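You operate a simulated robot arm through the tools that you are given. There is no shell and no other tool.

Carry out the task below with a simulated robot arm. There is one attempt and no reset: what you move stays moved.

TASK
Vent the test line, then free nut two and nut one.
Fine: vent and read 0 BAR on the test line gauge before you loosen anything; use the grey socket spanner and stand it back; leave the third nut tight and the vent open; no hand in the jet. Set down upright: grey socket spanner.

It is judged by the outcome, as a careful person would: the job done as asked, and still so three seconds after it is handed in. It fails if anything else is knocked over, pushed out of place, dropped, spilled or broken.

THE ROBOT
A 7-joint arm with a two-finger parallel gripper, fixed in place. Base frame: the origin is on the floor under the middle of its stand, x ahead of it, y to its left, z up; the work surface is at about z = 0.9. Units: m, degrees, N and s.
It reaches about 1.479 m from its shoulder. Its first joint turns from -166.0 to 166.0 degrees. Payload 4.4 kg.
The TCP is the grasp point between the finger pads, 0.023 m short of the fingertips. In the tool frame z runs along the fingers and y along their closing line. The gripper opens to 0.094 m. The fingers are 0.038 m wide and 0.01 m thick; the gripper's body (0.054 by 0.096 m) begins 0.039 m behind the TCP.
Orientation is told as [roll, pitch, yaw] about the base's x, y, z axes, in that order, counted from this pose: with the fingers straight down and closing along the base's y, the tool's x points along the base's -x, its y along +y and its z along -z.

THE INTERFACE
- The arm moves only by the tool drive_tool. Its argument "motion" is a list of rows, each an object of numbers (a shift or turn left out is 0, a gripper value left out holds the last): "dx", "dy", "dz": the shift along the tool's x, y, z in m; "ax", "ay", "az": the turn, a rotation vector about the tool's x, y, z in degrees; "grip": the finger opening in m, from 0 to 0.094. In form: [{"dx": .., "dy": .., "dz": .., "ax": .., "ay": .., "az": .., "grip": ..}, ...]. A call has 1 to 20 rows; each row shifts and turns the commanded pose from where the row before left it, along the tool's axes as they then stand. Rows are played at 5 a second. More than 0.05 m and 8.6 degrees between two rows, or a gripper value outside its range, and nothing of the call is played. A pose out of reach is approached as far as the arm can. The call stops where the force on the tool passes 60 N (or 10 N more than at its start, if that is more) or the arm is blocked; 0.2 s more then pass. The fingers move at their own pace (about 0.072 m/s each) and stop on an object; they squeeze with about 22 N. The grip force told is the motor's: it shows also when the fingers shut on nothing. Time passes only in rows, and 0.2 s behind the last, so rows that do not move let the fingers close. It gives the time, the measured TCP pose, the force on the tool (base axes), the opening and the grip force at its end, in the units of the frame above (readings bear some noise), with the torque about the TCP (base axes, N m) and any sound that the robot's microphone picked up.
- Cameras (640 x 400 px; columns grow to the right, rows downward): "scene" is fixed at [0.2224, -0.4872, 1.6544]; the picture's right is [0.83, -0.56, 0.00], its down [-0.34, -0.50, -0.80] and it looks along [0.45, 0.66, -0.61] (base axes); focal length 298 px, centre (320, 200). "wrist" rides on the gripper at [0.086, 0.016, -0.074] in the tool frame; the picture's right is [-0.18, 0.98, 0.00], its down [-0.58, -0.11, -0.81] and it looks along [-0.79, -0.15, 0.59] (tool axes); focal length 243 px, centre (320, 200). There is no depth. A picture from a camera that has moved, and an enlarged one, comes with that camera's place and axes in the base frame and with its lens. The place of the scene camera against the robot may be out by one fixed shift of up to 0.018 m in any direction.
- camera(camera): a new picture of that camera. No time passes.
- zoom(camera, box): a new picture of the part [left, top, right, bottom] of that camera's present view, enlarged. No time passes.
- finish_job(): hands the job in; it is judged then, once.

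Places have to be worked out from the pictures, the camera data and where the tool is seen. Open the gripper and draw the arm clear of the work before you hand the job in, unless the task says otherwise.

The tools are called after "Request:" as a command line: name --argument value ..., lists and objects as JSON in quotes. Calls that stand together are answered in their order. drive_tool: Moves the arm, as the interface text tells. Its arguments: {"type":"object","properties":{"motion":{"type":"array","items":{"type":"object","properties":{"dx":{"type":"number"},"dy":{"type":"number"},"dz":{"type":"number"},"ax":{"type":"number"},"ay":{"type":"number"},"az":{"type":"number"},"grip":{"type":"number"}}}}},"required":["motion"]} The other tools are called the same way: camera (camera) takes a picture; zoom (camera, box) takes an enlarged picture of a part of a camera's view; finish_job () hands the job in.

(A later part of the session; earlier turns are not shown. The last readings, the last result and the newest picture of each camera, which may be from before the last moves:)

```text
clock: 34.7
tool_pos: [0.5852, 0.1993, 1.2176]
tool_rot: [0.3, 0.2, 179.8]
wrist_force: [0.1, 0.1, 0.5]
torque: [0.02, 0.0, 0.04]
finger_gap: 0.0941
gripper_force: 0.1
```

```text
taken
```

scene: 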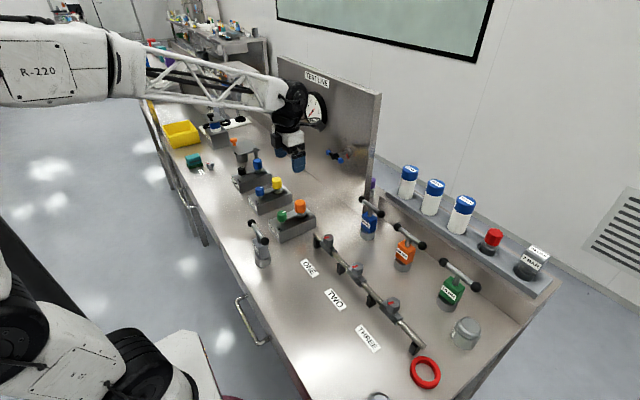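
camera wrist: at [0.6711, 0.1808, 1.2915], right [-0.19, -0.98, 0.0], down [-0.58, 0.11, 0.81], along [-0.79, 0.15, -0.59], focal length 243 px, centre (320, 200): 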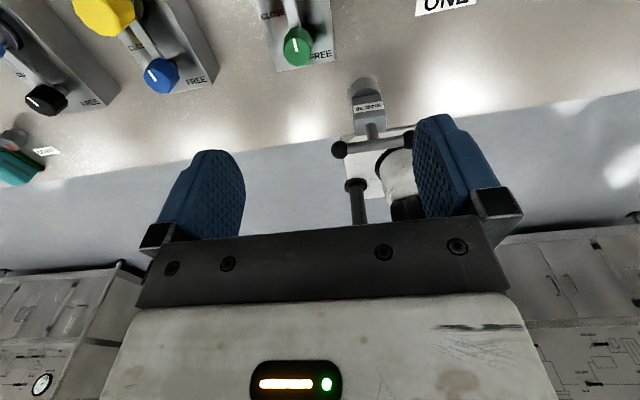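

I zoom on the grey spanner in the wrist view to read its label and shape.

Request:
zoom --camera "wrist" --box '[320, 65, 430, 165]'

Request:
zoom --camera "scene" --box '[240, 210, 290, 275]'

Request:
zoom --camera "scene" --box '[310, 225, 350, 265]'

Request:
zoom --camera "scene" --box '[335, 255, 385, 300]'

Request:
zoom --camera "scene" --box '[370, 285, 430, 330]'

```text
4.00 times, centred on (375, 115) of wrist
camera zoom: at [0.6711, 0.1808, 1.2915], right [-0.19, -0.98, 0.0], down [-0.58, 0.11, 0.81], along [-0.79, 0.15, -0.59], focal length 970 px, centre (100, 540)
```

zoom: 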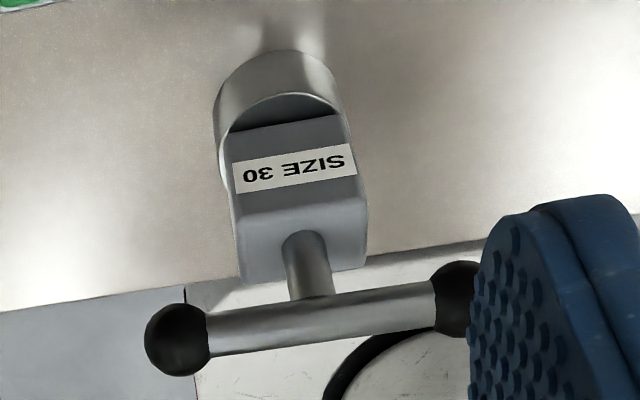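

```text
6.15 times, centred on (265, 242) of scene
camera zoom: at [0.2224, -0.4872, 1.6544], right [0.83, -0.56, 0.0], down [-0.34, -0.5, -0.8], along [0.45, 0.66, -0.61], focal length 1832 px, centre (658, -62)
```

zoom: 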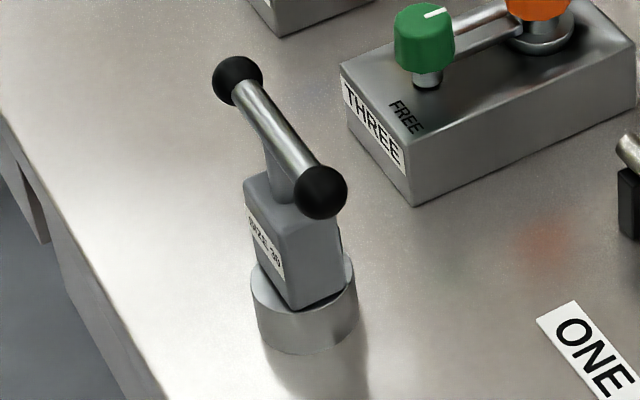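

```text
10.00 times, centred on (330, 245) of scene
camera zoom: at [0.2224, -0.4872, 1.6544], right [0.83, -0.56, 0.0], down [-0.34, -0.5, -0.8], along [0.45, 0.66, -0.61], focal length 2978 px, centre (220, -250)
```

zoom: 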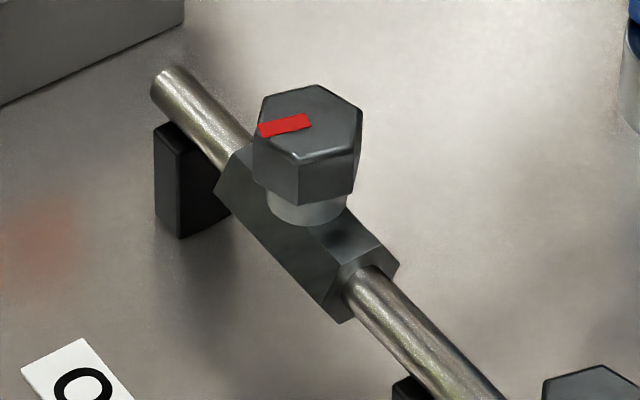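

```text
8.89 times, centred on (360, 278) of scene
camera zoom: at [0.2224, -0.4872, 1.6544], right [0.83, -0.56, 0.0], down [-0.34, -0.5, -0.8], along [0.45, 0.66, -0.61], focal length 2647 px, centre (-36, -489)
```

zoom: 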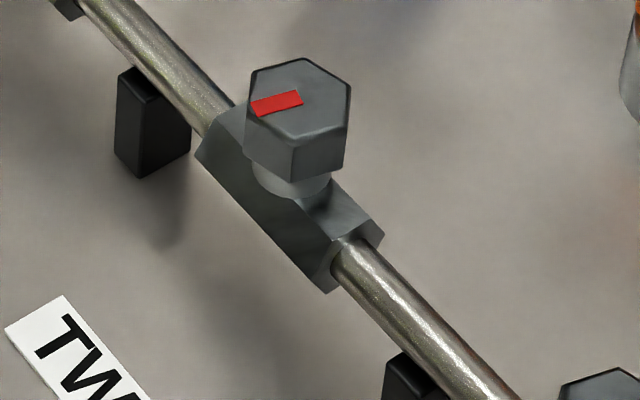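

```text
8.89 times, centred on (400, 308) of scene
camera zoom: at [0.2224, -0.4872, 1.6544], right [0.83, -0.56, 0.0], down [-0.34, -0.5, -0.8], along [0.45, 0.66, -0.61], focal length 2647 px, centre (-391, -756)
```

zoom: 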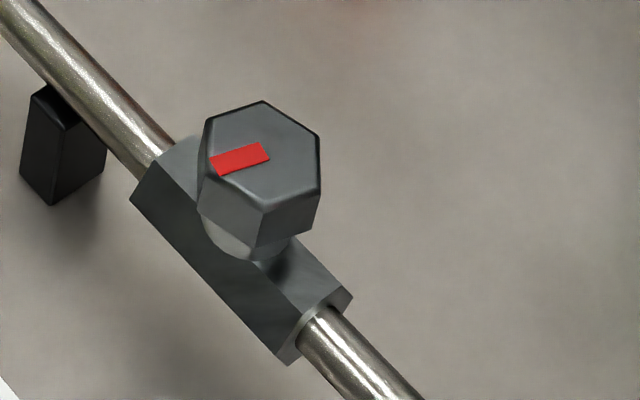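

The grey spanner (SIZE 30) stands with its T-bar along y at about (0.435, 0.15, 1.03). I turn the hand to yaw 90° and move to the −y side for a second, triangulating view.

Request:
drive_tool --motion '[{"az": 8.0}, {"az": 8.0}, {"az": 8.0}, {"az": 8.0}, {"az": 8.0}, {"az": 8.0}, {"az": 8.0}, {"az": 8.0}, {"az": 8.0}, {"az": 8.0}, {"az": 8.0}, {"az": 2.0}, {"dx": 0.033, "dy": 0.025}, {"dx": 0.033, "dy": 0.025}, {"dx": 0.033, "dy": 0.025}, {"dx": 0.033, "dy": 0.025}, {"dx": 0.033, "dy": 0.025}, {"dx": 0.034, "dy": 0.025}, {}]'

Request:
camera --camera "wrist"

Request:
camera --camera "scene"

```text
clock: 38.7
tool_pos: [0.4352, -0.0003, 1.2185]
tool_rot: [-0.1, 0.1, 89.8]
wrist_force: [0.4, -0.1, -1.4]
torque: [0.03, 0.04, -0.02]
finger_gap: 0.094
gripper_force: 0.1
```

```text
taken
camera wrist: at [0.4191, -0.0875, 1.292], right [-0.98, 0.19, 0.0], down [0.11, 0.58, 0.8], along [0.15, 0.79, -0.59], focal length 243 px, centre (320, 200)
```

wrist: 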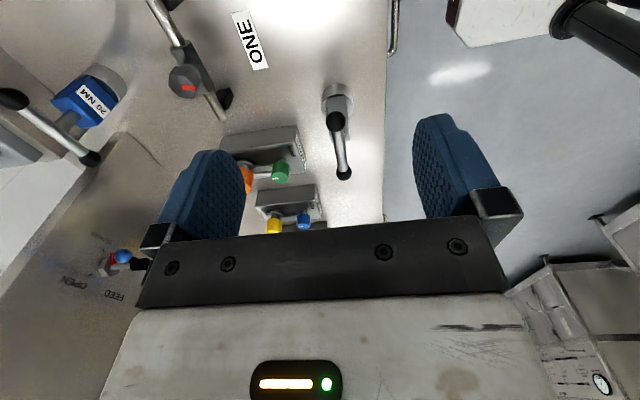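

```text
taken
```

scene: 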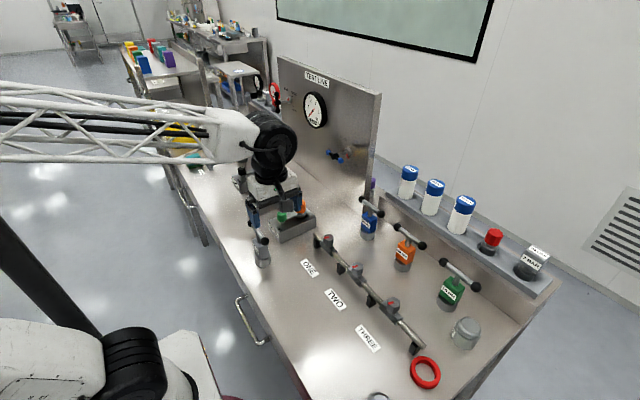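

Request:
zoom --camera "wrist" --box '[290, 70, 390, 190]'

Request:
zoom --camera "wrist" --box '[150, 40, 250, 125]'

```text
3.33 times, centred on (340, 130) of wrist
camera zoom: at [0.4191, -0.0875, 1.292], right [-0.98, 0.19, 0.0], down [0.11, 0.58, 0.8], along [0.15, 0.79, -0.59], focal length 809 px, centre (253, 433)
```

zoom: 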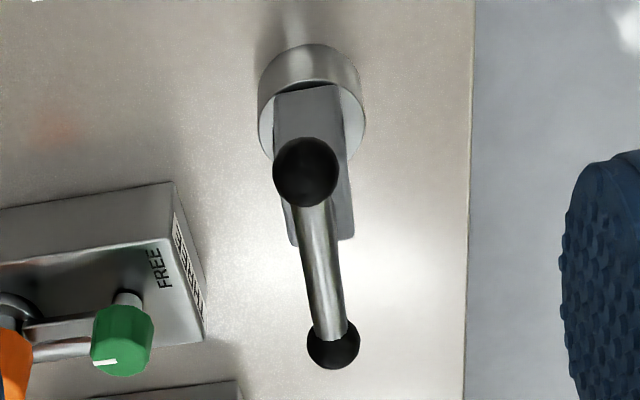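

```text
4.71 times, centred on (200, 82) of wrist
camera zoom: at [0.4191, -0.0875, 1.292], right [-0.98, 0.19, 0.0], down [0.11, 0.58, 0.8], along [0.15, 0.79, -0.59], focal length 1142 px, centre (885, 753)
```

zoom: 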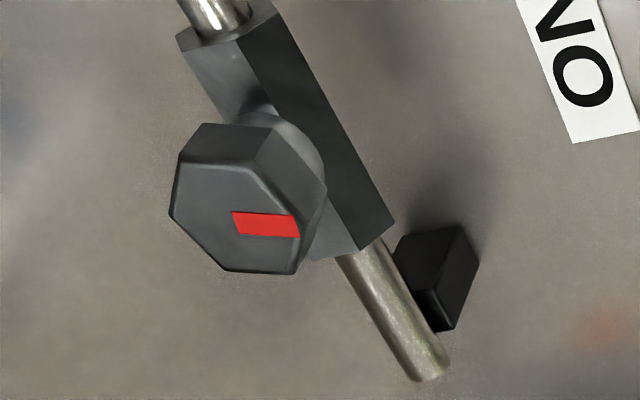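

Triangulating both wrist views puts the spanner's bar centre at (0.435, 0.150, 1.033), along y, with balls ±0.048. I move above it with the fingers closing along x and check alignment.

Request:
drive_tool --motion '[{"dx": -0.0375}, {"dx": -0.0375}, {"dx": -0.0375}, {"dx": -0.0375}, {"dz": 0.045}, {"dz": 0.045}, {}]'

Request:
camera --camera "wrist"

```text
clock: 40.3
tool_pos: [0.4373, 0.1487, 1.1294]
tool_rot: [-0.1, 0.2, 89.9]
wrist_force: [0.2, -0.8, -0.6]
torque: [0.01, 0.02, 0.01]
finger_gap: 0.094
gripper_force: 0.1
```

```text
taken
camera wrist: at [0.4203, 0.0605, 1.2039], right [-0.98, 0.19, 0.0], down [0.11, 0.58, 0.8], along [0.15, 0.79, -0.59], focal length 243 px, centre (320, 200)
```

wrist: 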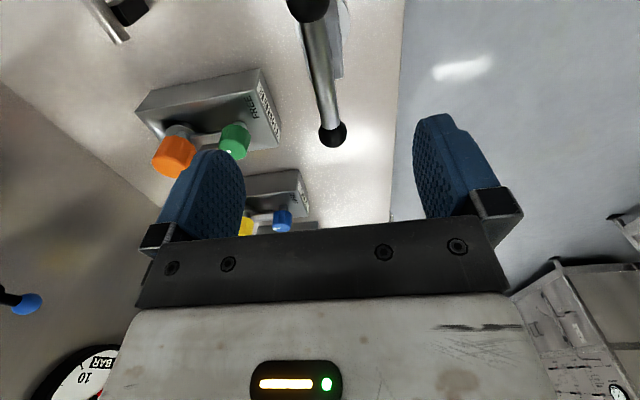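

Alignment is good to ~2 mm. I shift 2 mm and descend onto the bar, then close the fingers.

Request:
drive_tool --motion '[{"dy": 0.002, "dz": 0.03}, {"dz": 0.03}, {"dz": 0.02}, {"dz": 0.018}, {}]'

Request:
camera --camera "wrist"

Request:
zoom --camera "scene" --box '[220, 190, 310, 280]'

```text
clock: 41.5
tool_pos: [0.4356, 0.1508, 1.0339]
tool_rot: [-0.1, 0.2, 89.8]
wrist_force: [-0.4, -0.6, -0.1]
torque: [0.0, -0.01, 0.04]
finger_gap: 0.0937
gripper_force: 0.1
```

```text
taken
camera wrist: at [0.4198, 0.0624, 1.1068], right [-0.98, 0.19, 0.0], down [0.11, 0.58, 0.8], along [0.15, 0.79, -0.59], focal length 243 px, centre (320, 200)
```

wrist: 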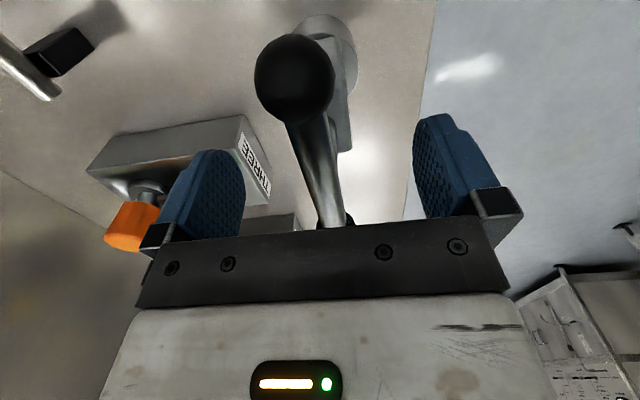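

```text
4.44 times, centred on (265, 235) of scene
camera zoom: at [0.2224, -0.4872, 1.6544], right [0.83, -0.56, 0.0], down [-0.34, -0.5, -0.8], along [0.45, 0.66, -0.61], focal length 1323 px, centre (564, 44)
```

zoom: 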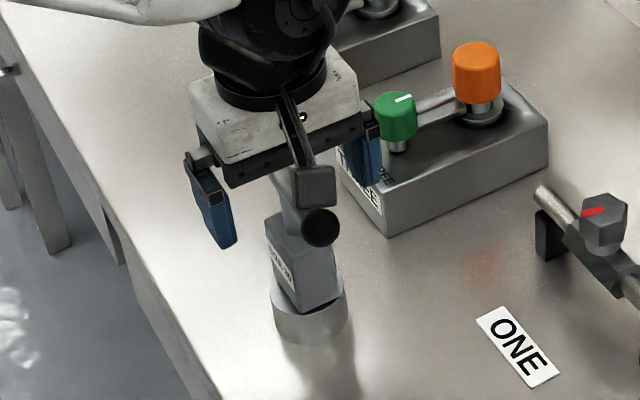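

The bar is centred between the fingers with clear space around. I close on it.

Request:
drive_tool --motion '[{"dz": 0.002, "grip": 0.04}, {"grip": 0.0}, {"grip": 0.0}, {"grip": 0.0}, {"grip": 0.0}, {"grip": 0.0}]'

Request:
camera --camera "wrist"

```text
clock: 42.9
tool_pos: [0.4357, 0.1491, 1.0303]
tool_rot: [-0.2, 0.2, 89.7]
wrist_force: [-1.6, 0.1, 0.8]
torque: [-0.03, 0.09, 0.0]
finger_gap: 0.0159
gripper_force: 22.4
```

```text
taken
camera wrist: at [0.4196, 0.0619, 1.105], right [-0.98, 0.19, 0.0], down [0.11, 0.58, 0.8], along [0.15, 0.79, -0.59], focal length 243 px, centre (320, 200)
```

wrist: 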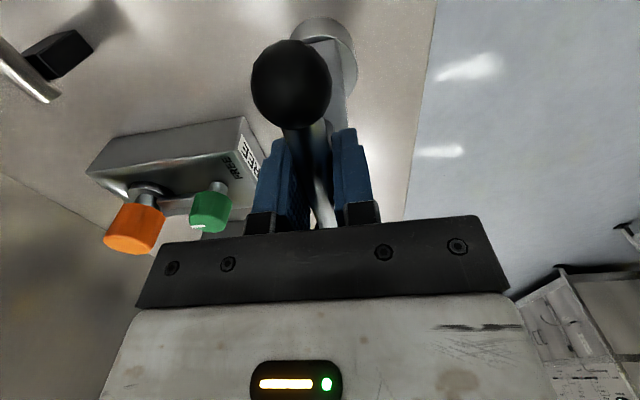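

Gripped the 16 mm bar. I lift it straight up a little and check whether the metal cylinder comes along.

Request:
drive_tool --motion '[{"dz": -0.01}, {"dz": -0.02}, {"dz": -0.03}, {"dz": -0.03}, {}]'

Request:
camera --camera "wrist"

Request:
zoom --camera "scene" --box '[220, 170, 320, 280]'

```text
clock: 44.1
tool_pos: [0.4371, 0.1502, 1.1233]
tool_rot: [-0.1, 0.1, 89.8]
wrist_force: [0.3, 0.2, -6.2]
torque: [-0.01, 0.0, 0.01]
finger_gap: 0.0156
gripper_force: 22.6
```

```text
taken
camera wrist: at [0.4219, 0.0624, 1.1967], right [-0.98, 0.19, 0.0], down [0.11, 0.58, 0.8], along [0.15, 0.79, -0.59], focal length 243 px, centre (320, 200)
```

wrist: 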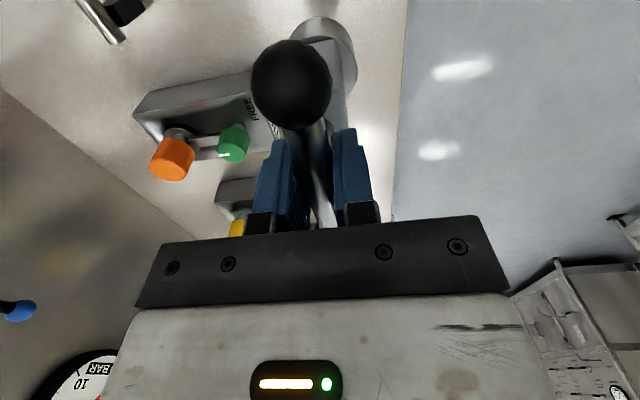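

```text
3.64 times, centred on (270, 225) of scene
camera zoom: at [0.2224, -0.4872, 1.6544], right [0.83, -0.56, 0.0], down [-0.34, -0.5, -0.8], along [0.45, 0.66, -0.61], focal length 1083 px, centre (502, 109)
```

zoom: 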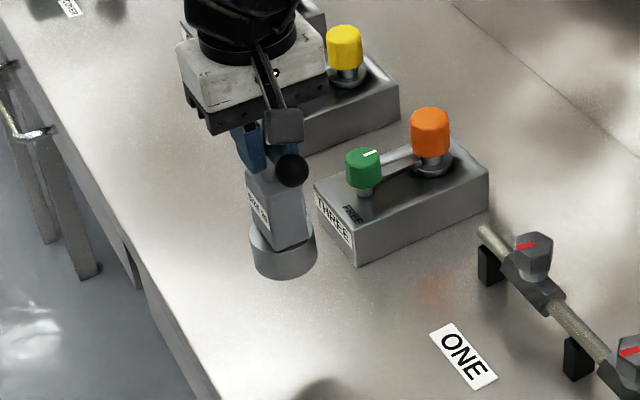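

The cylinder is the socket itself and came up with the spanner (~6 N). Combining views, the nut tops seem to be near z ≈ 1.0 at x ≈ 0.618; I raise the spanner and move to get better wrist views of the nuts.

Request:
drive_tool --motion '[{"dz": -0.04}, {"dz": -0.04}, {"dz": -0.02}, {"dx": 0.04, "dy": -0.01}, {"dx": 0.04, "dy": -0.01}, {"dx": 0.04, "dy": -0.01}, {"dx": 0.04, "dy": -0.01}, {"dx": 0.04, "dy": -0.01}, {"dx": 0.04, "dy": -0.01}, {"dx": 0.04}, {"dx": 0.02}, {}]'

Request:
camera --camera "wrist"

Request:
camera --camera "scene"

```text
clock: 46.7
tool_pos: [0.4941, -0.1486, 1.2232]
tool_rot: [-0.1, 0.3, 89.8]
wrist_force: [0.1, 0.2, -5.8]
torque: [0.0, 0.01, 0.0]
finger_gap: 0.0156
gripper_force: 21.8
```

```text
taken
camera wrist: at [0.4793, -0.2366, 1.2958], right [-0.98, 0.19, 0.0], down [0.11, 0.58, 0.8], along [0.15, 0.79, -0.59], focal length 243 px, centre (320, 200)
```

wrist: 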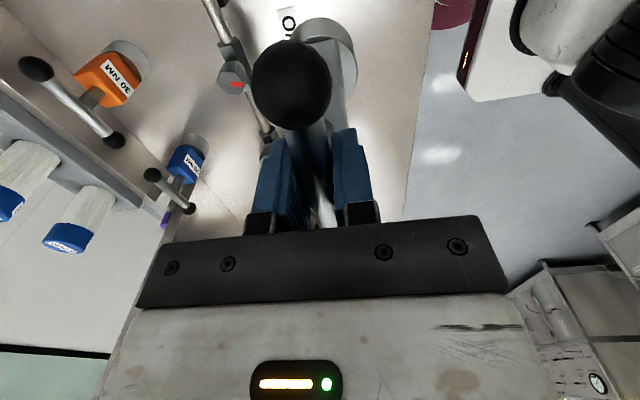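

```text
taken
```

scene: 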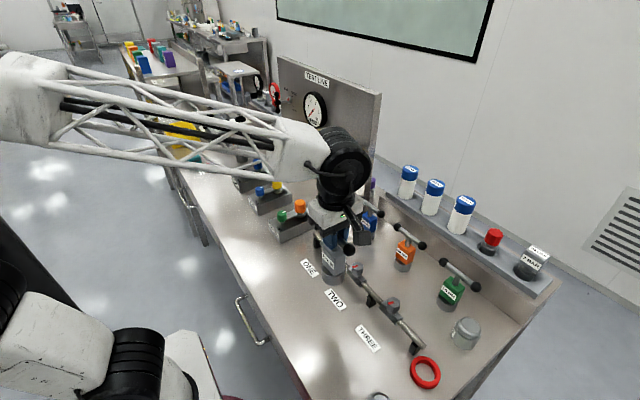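

Request:
zoom --camera "wrist" --box '[200, 40, 270, 110]'

Request:
zoom --camera "wrist" --box '[230, 0, 370, 150]'

```text
5.71 times, centred on (235, 75) of wrist
camera zoom: at [0.4793, -0.2366, 1.2958], right [-0.98, 0.19, 0.0], down [0.11, 0.58, 0.8], along [0.15, 0.79, -0.59], focal length 1386 px, centre (806, 914)
```

zoom: 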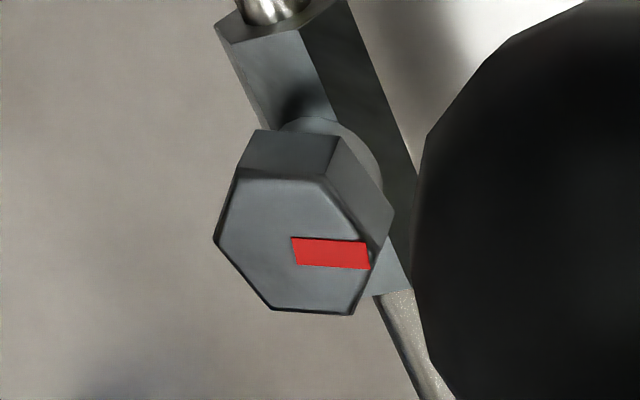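

```text
2.67 times, centred on (300, 75) of wrist
camera zoom: at [0.4793, -0.2366, 1.2958], right [-0.98, 0.19, 0.0], down [0.11, 0.58, 0.8], along [0.15, 0.79, -0.59], focal length 647 px, centre (373, 533)
```

zoom: 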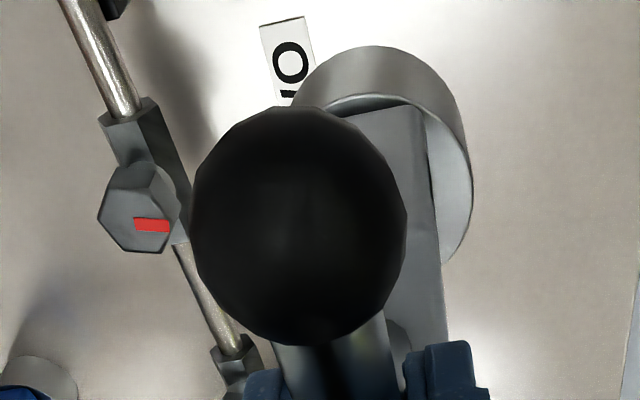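

Nut two's top face triangulates to about (0.619, −0.101, 1.00), with hex corners at 45° mod 60 and its red mark at 165°. I carry the spanner above nut two, keeping the socket about 3 cm clear.

Request:
drive_tool --motion '[{"dx": -0.0126, "dy": -0.0307}, {"dx": -0.0126, "dy": -0.0307}, {"dx": -0.0126, "dy": -0.0307}, {"dx": -0.0125, "dy": -0.0307}, {"dz": 0.025}, {"dz": 0.025}, {}]'

Request:
camera --camera "wrist"

Request:
zoom --camera "scene" --box '[290, 180, 420, 310]'

```text
clock: 48.3
tool_pos: [0.6166, -0.0994, 1.1718]
tool_rot: [0.0, 0.2, 89.9]
wrist_force: [0.2, -0.3, -6.2]
torque: [0.0, -0.01, 0.01]
finger_gap: 0.0159
gripper_force: 22.1
```

```text
taken
camera wrist: at [0.6005, -0.1875, 1.2453], right [-0.98, 0.19, 0.0], down [0.11, 0.58, 0.8], along [0.15, 0.79, -0.59], focal length 243 px, centre (320, 200)
```

wrist: 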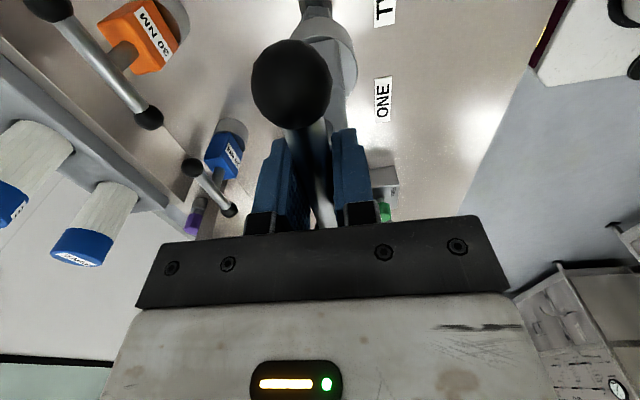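

```text
3.08 times, centred on (355, 245) of scene
camera zoom: at [0.2224, -0.4872, 1.6544], right [0.83, -0.56, 0.0], down [-0.34, -0.5, -0.8], along [0.45, 0.66, -0.61], focal length 916 px, centre (212, 62)
```

zoom: 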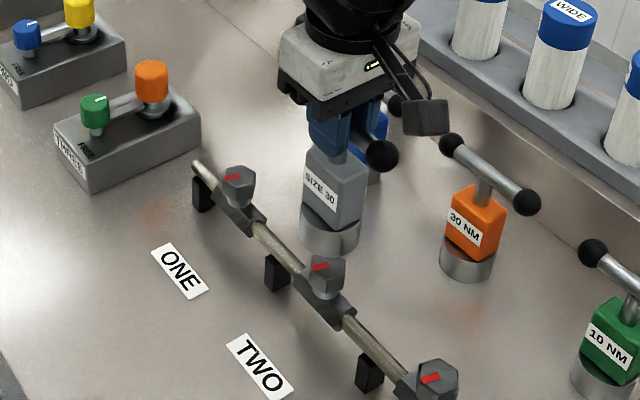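

Request:
zoom --camera "wrist" --box '[260, 0, 380, 80]'

Request:
zoom --camera "scene" --box '[325, 215, 385, 290]'

```text
5.00 times, centred on (320, 40) of wrist
camera zoom: at [0.6005, -0.1875, 1.2453], right [-0.98, 0.19, 0.0], down [0.11, 0.58, 0.8], along [0.15, 0.79, -0.59], focal length 1213 px, centre (320, 1000)
```

zoom: 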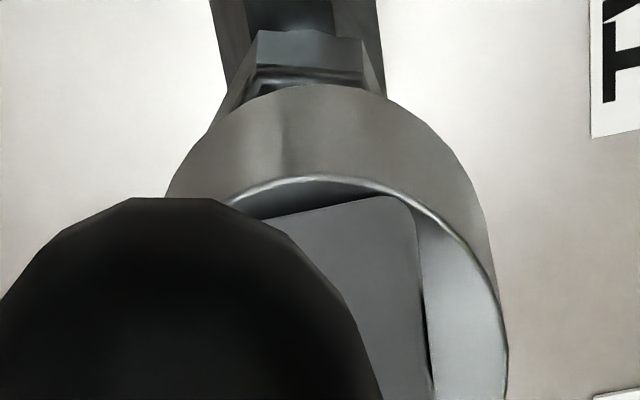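

```text
5.33 times, centred on (355, 252) of scene
camera zoom: at [0.2224, -0.4872, 1.6544], right [0.83, -0.56, 0.0], down [-0.34, -0.5, -0.8], along [0.45, 0.66, -0.61], focal length 1588 px, centre (133, -80)
```

zoom: 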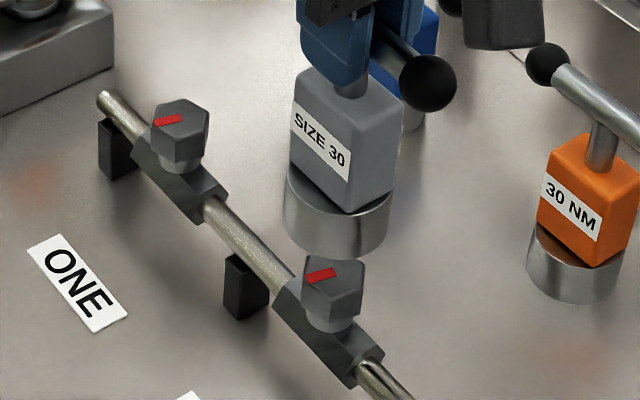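

Request:
zoom --camera "wrist" --box '[295, 0, 345, 32]'

```text
12.50 times, centred on (320, 16) of wrist
camera zoom: at [0.6005, -0.1875, 1.2453], right [-0.98, 0.19, 0.0], down [0.11, 0.58, 0.8], along [0.15, 0.79, -0.59], focal length 3033 px, centre (320, 2500)
```

zoom: 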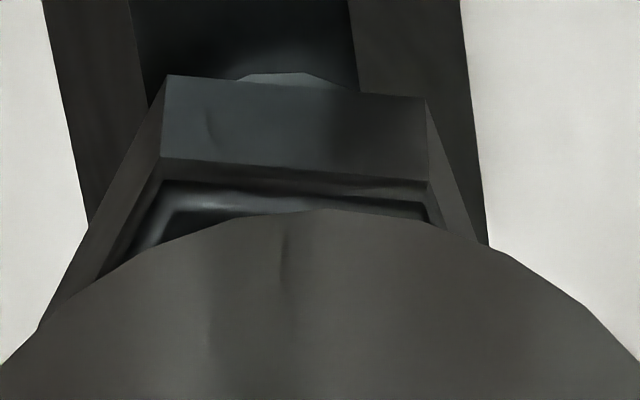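

The socket hangs ~4 cm over nut two; comparing corner pixels, the nut sits ~2.5 mm further +x and ~1 mm further +y. I correct that, turn −15° to match the nut's hex, and lower to just above the nut.

Request:
drive_tool --motion '[{"dx": -0.0013, "dy": -0.0025}, {"az": 7.4}, {"az": 7.4}, {"dz": 0.012}, {"dz": 0.012}, {}]'

Request:
zoom --camera "wrist" --box '[270, 0, 370, 60]'

Request:
zoom --camera "scene" --box '[325, 215, 385, 290]'

```text
clock: 49.7
tool_pos: [0.6228, -0.0984, 1.1478]
tool_rot: [-0.1, 0.2, 75.0]
wrist_force: [0.2, -0.1, -5.8]
torque: [-0.02, 0.05, 0.01]
finger_gap: 0.0157
gripper_force: 21.7
```

```text
6.40 times, centred on (320, 30) of wrist
camera zoom: at [0.5841, -0.1805, 1.2218], right [-0.9, 0.43, 0.0], down [0.26, 0.54, 0.8], along [0.35, 0.72, -0.59], focal length 1553 px, centre (320, 1288)
```

zoom: 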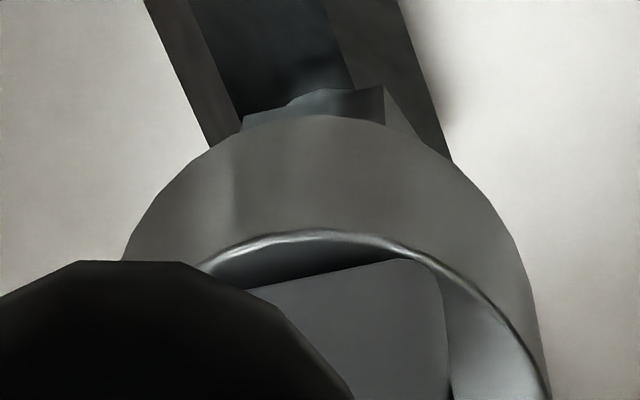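

```text
5.33 times, centred on (355, 252) of scene
camera zoom: at [0.2224, -0.4872, 1.6544], right [0.83, -0.56, 0.0], down [-0.34, -0.5, -0.8], along [0.45, 0.66, -0.61], focal length 1588 px, centre (133, -80)
```

zoom: 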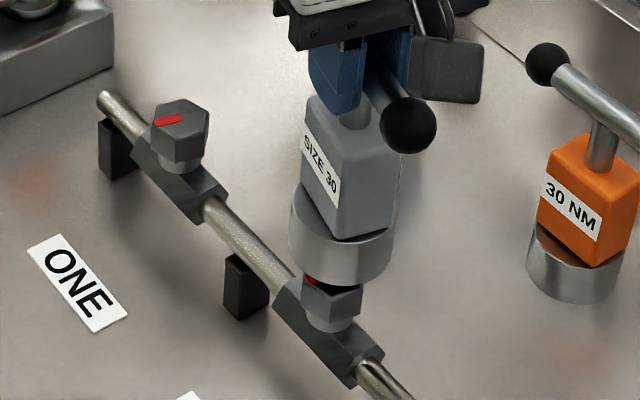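

I check the lateral alignment more finely with larger zooms of the scene view.

Request:
zoom --camera "scene" --box '[345, 240, 375, 280]'

Request:
zoom --camera "wrist" --box '[290, 0, 350, 30]'

```text
10.00 times, centred on (360, 260) of scene
camera zoom: at [0.2224, -0.4872, 1.6544], right [0.83, -0.56, 0.0], down [-0.34, -0.5, -0.8], along [0.45, 0.66, -0.61], focal length 2978 px, centre (-80, -400)
```

zoom: 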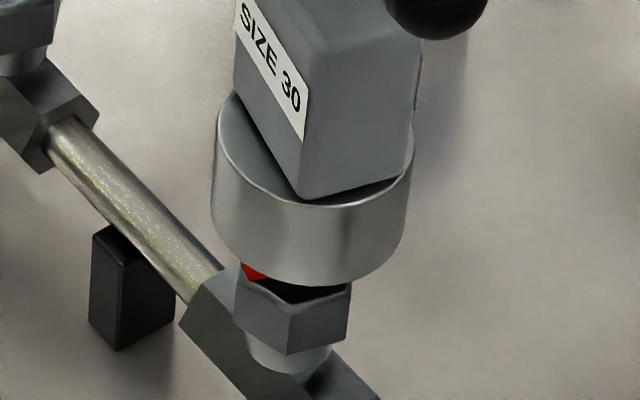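

```text
10.67 times, centred on (320, 15) of wrist
camera zoom: at [0.5841, -0.1805, 1.2218], right [-0.9, 0.43, 0.0], down [0.26, 0.54, 0.8], along [0.35, 0.72, -0.59], focal length 2588 px, centre (320, 2173)
```

zoom: 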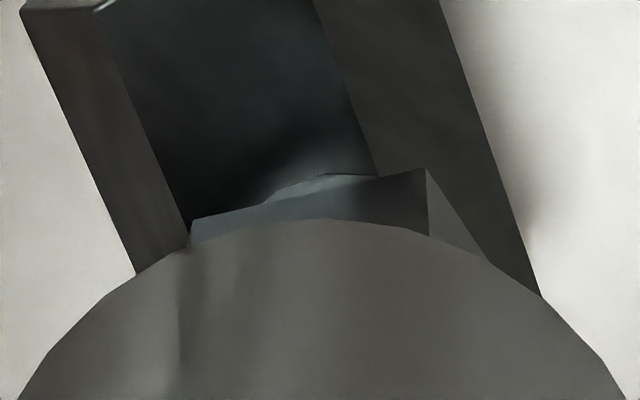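

The x/y estimates disagree by a couple of mm, so I turn 60° (equivalent hex alignment) to view the nut from another side and solve for both offsets.

Request:
drive_tool --motion '[{"az": -7.5}, {"az": -7.5}, {"az": -7.5}, {"az": -7.5}, {"az": -7.5}, {"az": -7.5}, {"az": -7.5}, {"az": -7.5}, {}]'

Request:
zoom --camera "wrist" --box '[290, 0, 350, 30]'

Request:
camera --camera "wrist"

Request:
zoom --camera "scene" --box '[345, 240, 375, 280]'

```text
clock: 51.7
tool_pos: [0.6219, -0.0992, 1.1489]
tool_rot: [0.1, 0.2, 135.2]
wrist_force: [-0.4, 0.0, -6.3]
torque: [0.0, -0.03, 0.0]
finger_gap: 0.0158
gripper_force: 21.6
```

```text
10.67 times, centred on (320, 15) of wrist
camera zoom: at [0.6711, -0.1733, 1.2214], right [-0.82, -0.57, 0.0], down [-0.34, 0.49, 0.8], along [-0.46, 0.66, -0.59], focal length 2588 px, centre (320, 2173)
```

zoom: 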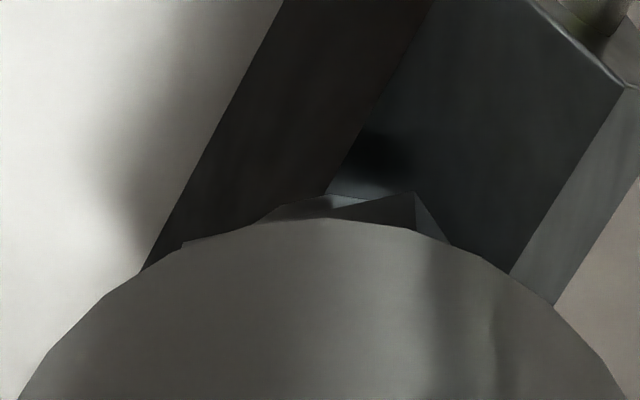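

```text
taken
camera wrist: at [0.6711, -0.1733, 1.2214], right [-0.82, -0.57, 0.0], down [-0.34, 0.49, 0.8], along [-0.46, 0.66, -0.59], focal length 243 px, centre (320, 200)
```

wrist: 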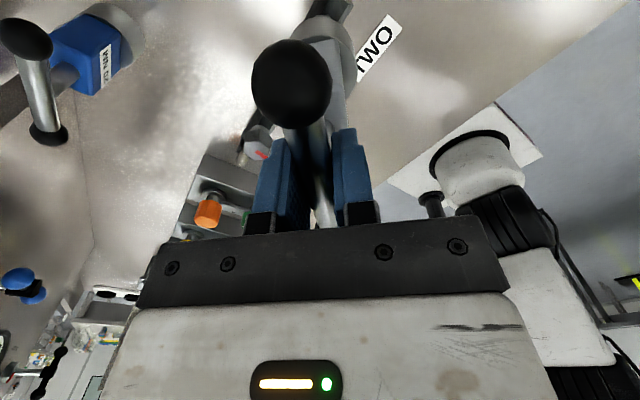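

```text
10.00 times, centred on (360, 260) of scene
camera zoom: at [0.2224, -0.4872, 1.6544], right [0.83, -0.56, 0.0], down [-0.34, -0.5, -0.8], along [0.45, 0.66, -0.61], focal length 2978 px, centre (-80, -400)
```

zoom: 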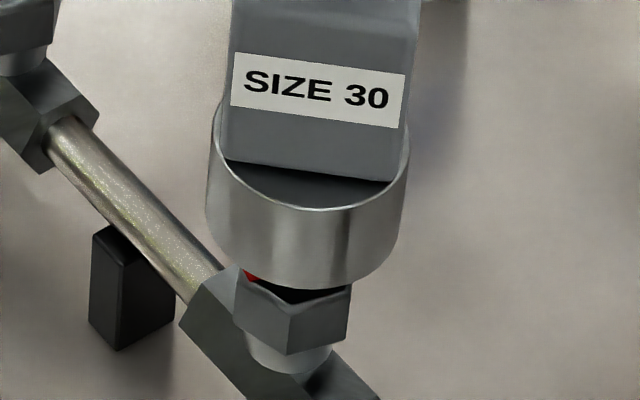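

Solving the two views, the nut is about (−1, +1) mm from the spanner axis. I turn back 60°, apply that shift and lower 12 mm to just above the nut top.

Request:
drive_tool --motion '[{"az": 7.5}, {"az": 7.5}, {"az": 7.5}, {"az": 7.5}, {"az": 7.5}, {"az": 7.5}, {"az": 7.5}, {"az": 7.5}, {"dx": -0.0007, "dy": 0.0012}, {"dz": 0.006}, {"dz": 0.006}, {}]'

Request:
zoom --camera "scene" --box '[345, 240, 375, 280]'

```text
clock: 54.3
tool_pos: [0.6193, -0.0995, 1.1354]
tool_rot: [-0.2, 0.2, 75.1]
wrist_force: [-0.4, 0.2, -6.1]
torque: [-0.02, 0.01, 0.0]
finger_gap: 0.016
gripper_force: 22.4
```

```text
10.00 times, centred on (360, 260) of scene
camera zoom: at [0.2224, -0.4872, 1.6544], right [0.83, -0.56, 0.0], down [-0.34, -0.5, -0.8], along [0.45, 0.66, -0.61], focal length 2978 px, centre (-80, -400)
```

zoom: 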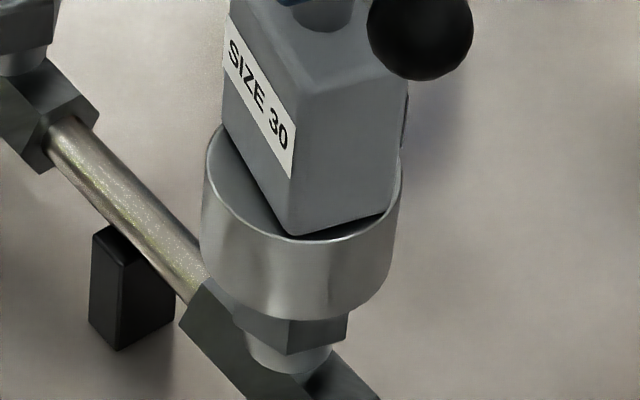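

No contact yet, socket about 5 mm above or already at the nut top. I continue down in 2 mm rows watching the force.

Request:
drive_tool --motion '[{"dz": 0.002}, {"dz": 0.002}, {"dz": 0.001}, {}]'

```text
clock: 55.3
tool_pos: [0.6202, -0.0983, 1.1312]
tool_rot: [-0.1, 0.3, 74.9]
wrist_force: [0.2, 0.4, -6.1]
torque: [-0.02, -0.02, 0.01]
finger_gap: 0.0157
gripper_force: 21.6
```

Request:
drive_tool --motion '[{"dz": 0.001}, {"dz": 0.001}, {"dz": 0.001}, {}]'

Request:
zoom --camera "scene" --box '[345, 240, 375, 280]'

```text
clock: 56.3
tool_pos: [0.6198, -0.0997, 1.1277]
tool_rot: [-0.1, 0.2, 74.9]
wrist_force: [-0.8, -0.6, -4.8]
torque: [0.0, 0.01, 0.0]
finger_gap: 0.0157
gripper_force: 22.3
```

```text
10.00 times, centred on (360, 260) of scene
camera zoom: at [0.2224, -0.4872, 1.6544], right [0.83, -0.56, 0.0], down [-0.34, -0.5, -0.8], along [0.45, 0.66, -0.61], focal length 2978 px, centre (-80, -400)
```

zoom: 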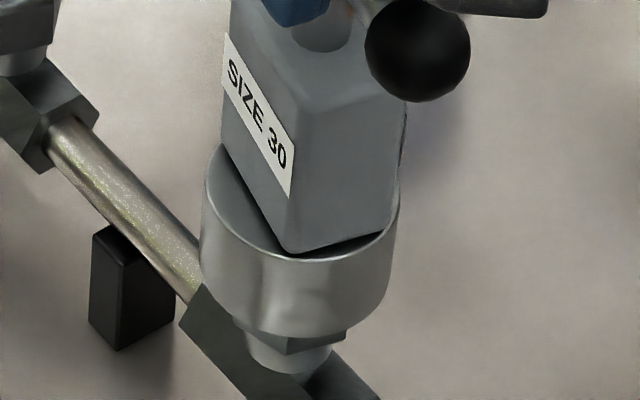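

The rim already appears ~6 mm below the nut's top edge with no resistance, so the hex seems to engage at this angle. I continue down in small steps until it seats.

Request:
drive_tool --motion '[{"dz": 0.0015}, {"dz": 0.0015}, {"dz": 0.0015}, {}]'

```text
clock: 57.3
tool_pos: [0.621, -0.0987, 1.124]
tool_rot: [-0.2, 0.3, 75.0]
wrist_force: [-0.3, 1.4, 16.3]
torque: [0.1, 0.09, -0.01]
finger_gap: 0.0156
gripper_force: 21.6
```

Request:
zoom --camera "scene" --box '[345, 240, 375, 280]'

Request:
zoom --camera "wrist" --box '[290, 0, 350, 30]'

```text
10.00 times, centred on (360, 260) of scene
camera zoom: at [0.2224, -0.4872, 1.6544], right [0.83, -0.56, 0.0], down [-0.34, -0.5, -0.8], along [0.45, 0.66, -0.61], focal length 2978 px, centre (-80, -400)
```

zoom: 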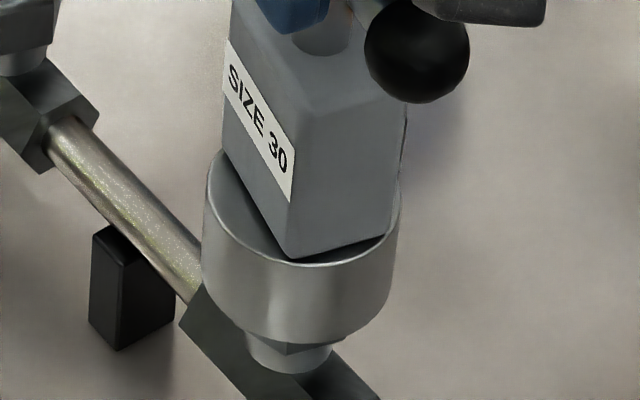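

```text
10.67 times, centred on (320, 15) of wrist
camera zoom: at [0.5822, -0.1793, 1.1979], right [-0.9, 0.43, 0.0], down [0.25, 0.54, 0.8], along [0.35, 0.72, -0.59], focal length 2588 px, centre (320, 2173)
```

zoom: 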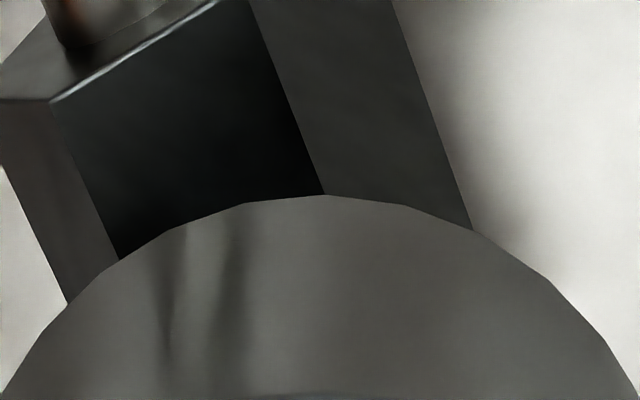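

Seated: the reaction is ~22 N and the rim now covers most of the nut. I try a small loosening turn (counter-clockwise from above) and watch the torque.

Request:
drive_tool --motion '[{"dz": -0.0004}, {"az": -4.0}, {}]'

```text
clock: 58.1
tool_pos: [0.6198, -0.0999, 1.1241]
tool_rot: [-0.2, 0.1, 79.0]
wrist_force: [1.9, 0.4, 10.6]
torque: [0.05, -0.21, 0.02]
finger_gap: 0.0161
gripper_force: 22.0
```

Request:
drive_tool --motion '[{"az": -4.0}, {"az": -4.0}, {}]'

Request:
zoom --camera "scene" --box '[345, 240, 375, 280]'

```text
clock: 58.9
tool_pos: [0.6202, -0.0986, 1.1241]
tool_rot: [0.0, 0.2, 87.1]
wrist_force: [-0.6, 2.2, 1.2]
torque: [0.32, 0.09, 0.02]
finger_gap: 0.0154
gripper_force: 21.1
```

```text
10.00 times, centred on (360, 260) of scene
camera zoom: at [0.2224, -0.4872, 1.6544], right [0.83, -0.56, 0.0], down [-0.34, -0.5, -0.8], along [0.45, 0.66, -0.61], focal length 2978 px, centre (-80, -400)
```

zoom: 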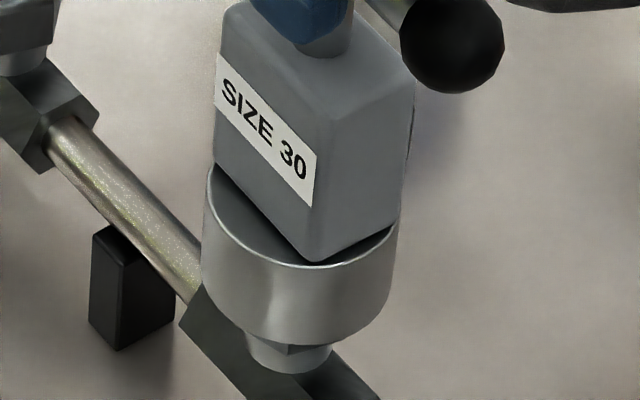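

No torque built over 12° and the vertical force fell, so the hex may not have been engaged; I press gently to see whether it drops further here.

Request:
drive_tool --motion '[{"dz": 0.0005}, {"dz": 0.0005}, {}]'

```text
clock: 59.7
tool_pos: [0.6203, -0.0988, 1.1237]
tool_rot: [-0.1, 0.1, 86.9]
wrist_force: [-2.8, 4.0, 5.3]
torque: [0.67, 0.34, 0.02]
finger_gap: 0.0157
gripper_force: 21.9
```

Request:
zoom --camera "scene" --box '[350, 258, 370, 278]'

Request:
zoom --camera "scene" --box '[310, 200, 400, 300]'

Request:
zoom --camera "wrist" --box '[260, 0, 380, 90]'

```text
16.00 times, centred on (360, 268) of scene
camera zoom: at [0.2224, -0.4872, 1.6544], right [0.83, -0.56, 0.0], down [-0.34, -0.5, -0.8], along [0.45, 0.66, -0.61], focal length 4764 px, centre (-320, -888)
```

zoom: 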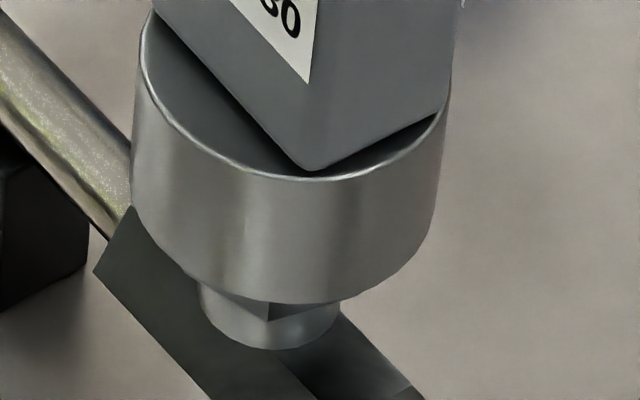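

```text
4.00 times, centred on (355, 250) of scene
camera zoom: at [0.2224, -0.4872, 1.6544], right [0.83, -0.56, 0.0], down [-0.34, -0.5, -0.8], along [0.45, 0.66, -0.61], focal length 1191 px, centre (180, 0)
```

zoom: 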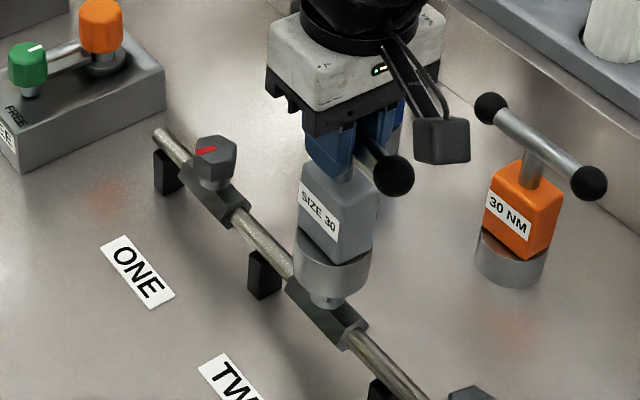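

```text
4.44 times, centred on (320, 45) of wrist
camera zoom: at [0.6001, -0.1862, 1.1969], right [-0.97, 0.24, 0.0], down [0.14, 0.58, 0.8], along [0.19, 0.78, -0.59], focal length 1078 px, centre (320, 889)
```

zoom: 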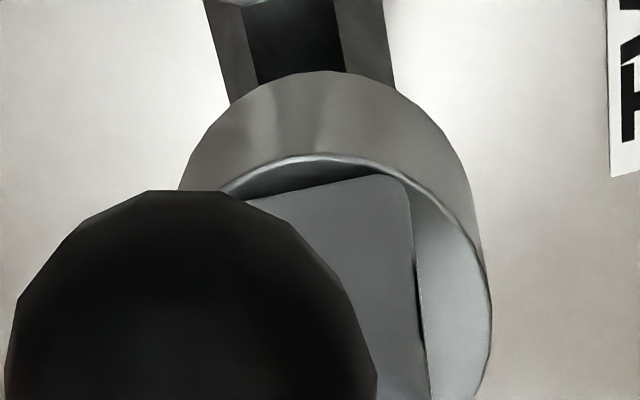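

The nut's lower corner peeks out below the rim and has not moved, so the socket turned 12° around it with slack. I keep turning slowly to find where the hex takes hold.

Request:
drive_tool --motion '[{"az": -3.0}, {"az": -3.0}, {}]'

Request:
drive_tool --motion '[{"az": -3.0}, {"az": -3.0}, {}]'

Request:
zoom --camera "scene" --box '[350, 258, 370, 278]'

```text
clock: 60.5
tool_pos: [0.6208, -0.0996, 1.1226]
tool_rot: [0.0, 0.2, 93.0]
wrist_force: [-0.6, 3.2, -1.6]
torque: [0.49, 0.11, 0.0]
finger_gap: 0.016
gripper_force: 22.4
```

```text
clock: 61.3
tool_pos: [0.6191, -0.0986, 1.1237]
tool_rot: [-0.1, 0.3, 99.0]
wrist_force: [-0.5, 0.5, -6.2]
torque: [0.02, 0.02, -0.02]
finger_gap: 0.0157
gripper_force: 21.9
```

```text
16.00 times, centred on (360, 268) of scene
camera zoom: at [0.2224, -0.4872, 1.6544], right [0.83, -0.56, 0.0], down [-0.34, -0.5, -0.8], along [0.45, 0.66, -0.61], focal length 4764 px, centre (-320, -888)
```

zoom: 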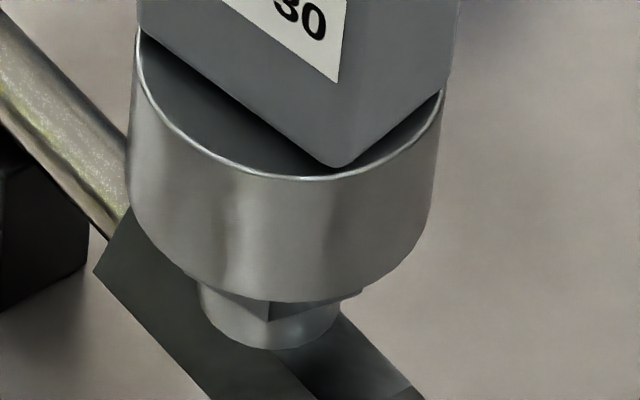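

At yaw 99° the vertical contact has vanished: the hex aligns near 105°, not 75°. I turn to 105° and lower again.

Request:
drive_tool --motion '[{"az": -3.0}, {"az": -3.0}, {"dz": 0.002}, {"dz": 0.002}, {}]'

Request:
zoom --camera "scene" --box '[350, 258, 370, 278]'

```text
clock: 62.5
tool_pos: [0.622, -0.1008, 1.1178]
tool_rot: [0.0, 0.3, 105.0]
wrist_force: [-0.1, -0.4, -6.7]
torque: [0.01, 0.04, -0.03]
finger_gap: 0.0158
gripper_force: 21.9
```

```text
16.00 times, centred on (360, 268) of scene
camera zoom: at [0.2224, -0.4872, 1.6544], right [0.83, -0.56, 0.0], down [-0.34, -0.5, -0.8], along [0.45, 0.66, -0.61], focal length 4764 px, centre (-320, -888)
```

zoom: 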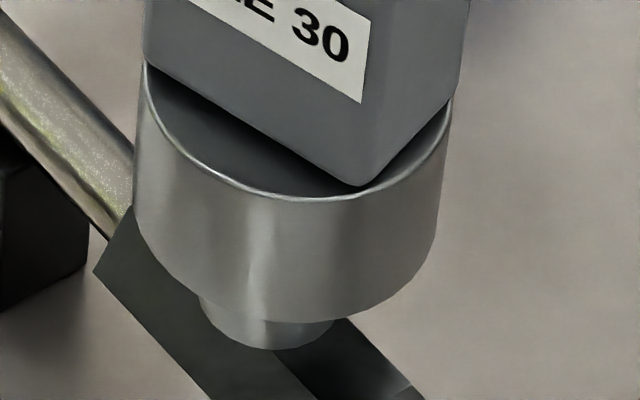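

It slides down freely over the nut. I continue lowering until it seats.

Request:
drive_tool --motion '[{"dz": 0.002}, {"dz": 0.002}, {"dz": 0.001}, {}]'

Request:
drive_tool --motion '[{"dz": 0.0015}, {"dz": 0.0015}, {}]'

Request:
zoom --camera "scene" --box '[350, 258, 370, 278]'

```text
clock: 63.5
tool_pos: [0.6203, -0.0995, 1.1127]
tool_rot: [0.0, 0.3, 105.0]
wrist_force: [-0.6, -0.2, -5.8]
torque: [0.03, 0.04, 0.0]
finger_gap: 0.016
gripper_force: 22.7
```

```text
clock: 64.3
tool_pos: [0.6204, -0.0976, 1.1108]
tool_rot: [-0.1, 0.2, 105.0]
wrist_force: [-0.4, -1.7, -4.8]
torque: [-0.24, 0.11, -0.02]
finger_gap: 0.0158
gripper_force: 22.1
```

```text
16.00 times, centred on (360, 268) of scene
camera zoom: at [0.2224, -0.4872, 1.6544], right [0.83, -0.56, 0.0], down [-0.34, -0.5, -0.8], along [0.45, 0.66, -0.61], focal length 4764 px, centre (-320, -888)
```

zoom: 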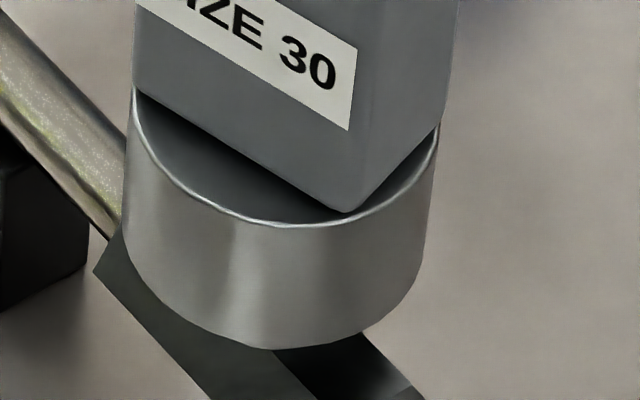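

The socket has dropped ~13 mm over the nut and covers it fully. Now I turn counter-clockwise (loosening) in small steps and watch the torque.

Request:
drive_tool --motion '[{"az": -4.0}, {"az": -4.0}, {}]'

```text
clock: 65.1
tool_pos: [0.6208, -0.098, 1.1105]
tool_rot: [0.0, 0.2, 113.0]
wrist_force: [-1.8, -5.9, -6.9]
torque: [-0.74, 0.15, -0.04]
finger_gap: 0.0157
gripper_force: 22.2
```

Request:
drive_tool --motion '[{"az": -4.0}, {"az": -4.0}, {}]'

Request:
camera --camera "scene"

```text
clock: 65.9
tool_pos: [0.6211, -0.0977, 1.1104]
tool_rot: [0.2, 0.1, 121.1]
wrist_force: [-4.2, -1.5, -2.9]
torque: [0.04, 0.66, -0.03]
finger_gap: 0.0161
gripper_force: 22.0
```

```text
taken
```

scene: 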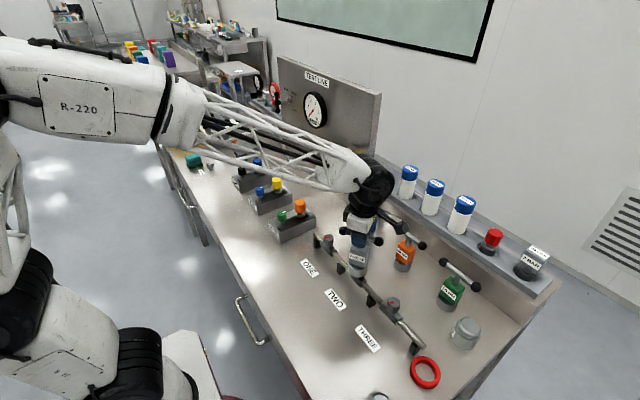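

Request:
drive_tool --motion '[{"az": -5.0}, {"az": -5.0}, {"az": -5.0}, {}]'

Request:
zoom --camera "scene" --box '[345, 248, 375, 278]'

```text
clock: 66.9
tool_pos: [0.62, -0.1, 1.1102]
tool_rot: [0.1, 0.2, 136.2]
wrist_force: [-5.3, 0.2, -10.6]
torque: [0.06, 0.6, -0.03]
finger_gap: 0.0161
gripper_force: 22.3
```

```text
13.33 times, centred on (360, 263) of scene
camera zoom: at [0.2224, -0.4872, 1.6544], right [0.83, -0.56, 0.0], down [-0.34, -0.5, -0.8], along [0.45, 0.66, -0.61], focal length 3970 px, centre (-213, -640)
```

zoom: 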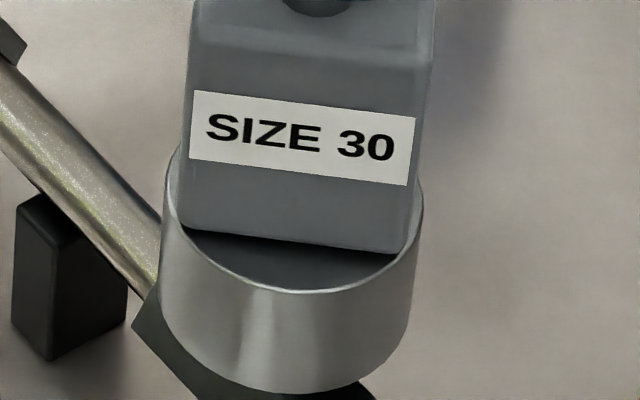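

The socket has turned ~31° with the nut presumably following easily. I continue another 30° in steps.

Request:
drive_tool --motion '[{"az": -5.0}, {"az": -5.0}, {"az": -5.0}, {}]'

Request:
drive_tool --motion '[{"az": -5.0}, {"az": -5.0}, {"az": -5.0}, {}]'

```text
clock: 67.9
tool_pos: [0.6204, -0.099, 1.1116]
tool_rot: [0.2, 0.3, 151.1]
wrist_force: [3.3, -6.0, -11.2]
torque: [-0.53, -0.28, -0.03]
finger_gap: 0.0159
gripper_force: 22.0
```

```text
clock: 68.9
tool_pos: [0.6191, -0.0978, 1.1103]
tool_rot: [0.3, 0.0, 163.5]
wrist_force: [0.5, -3.2, -5.3]
torque: [-0.38, -0.09, 0.0]
finger_gap: 0.0158
gripper_force: 21.8
```

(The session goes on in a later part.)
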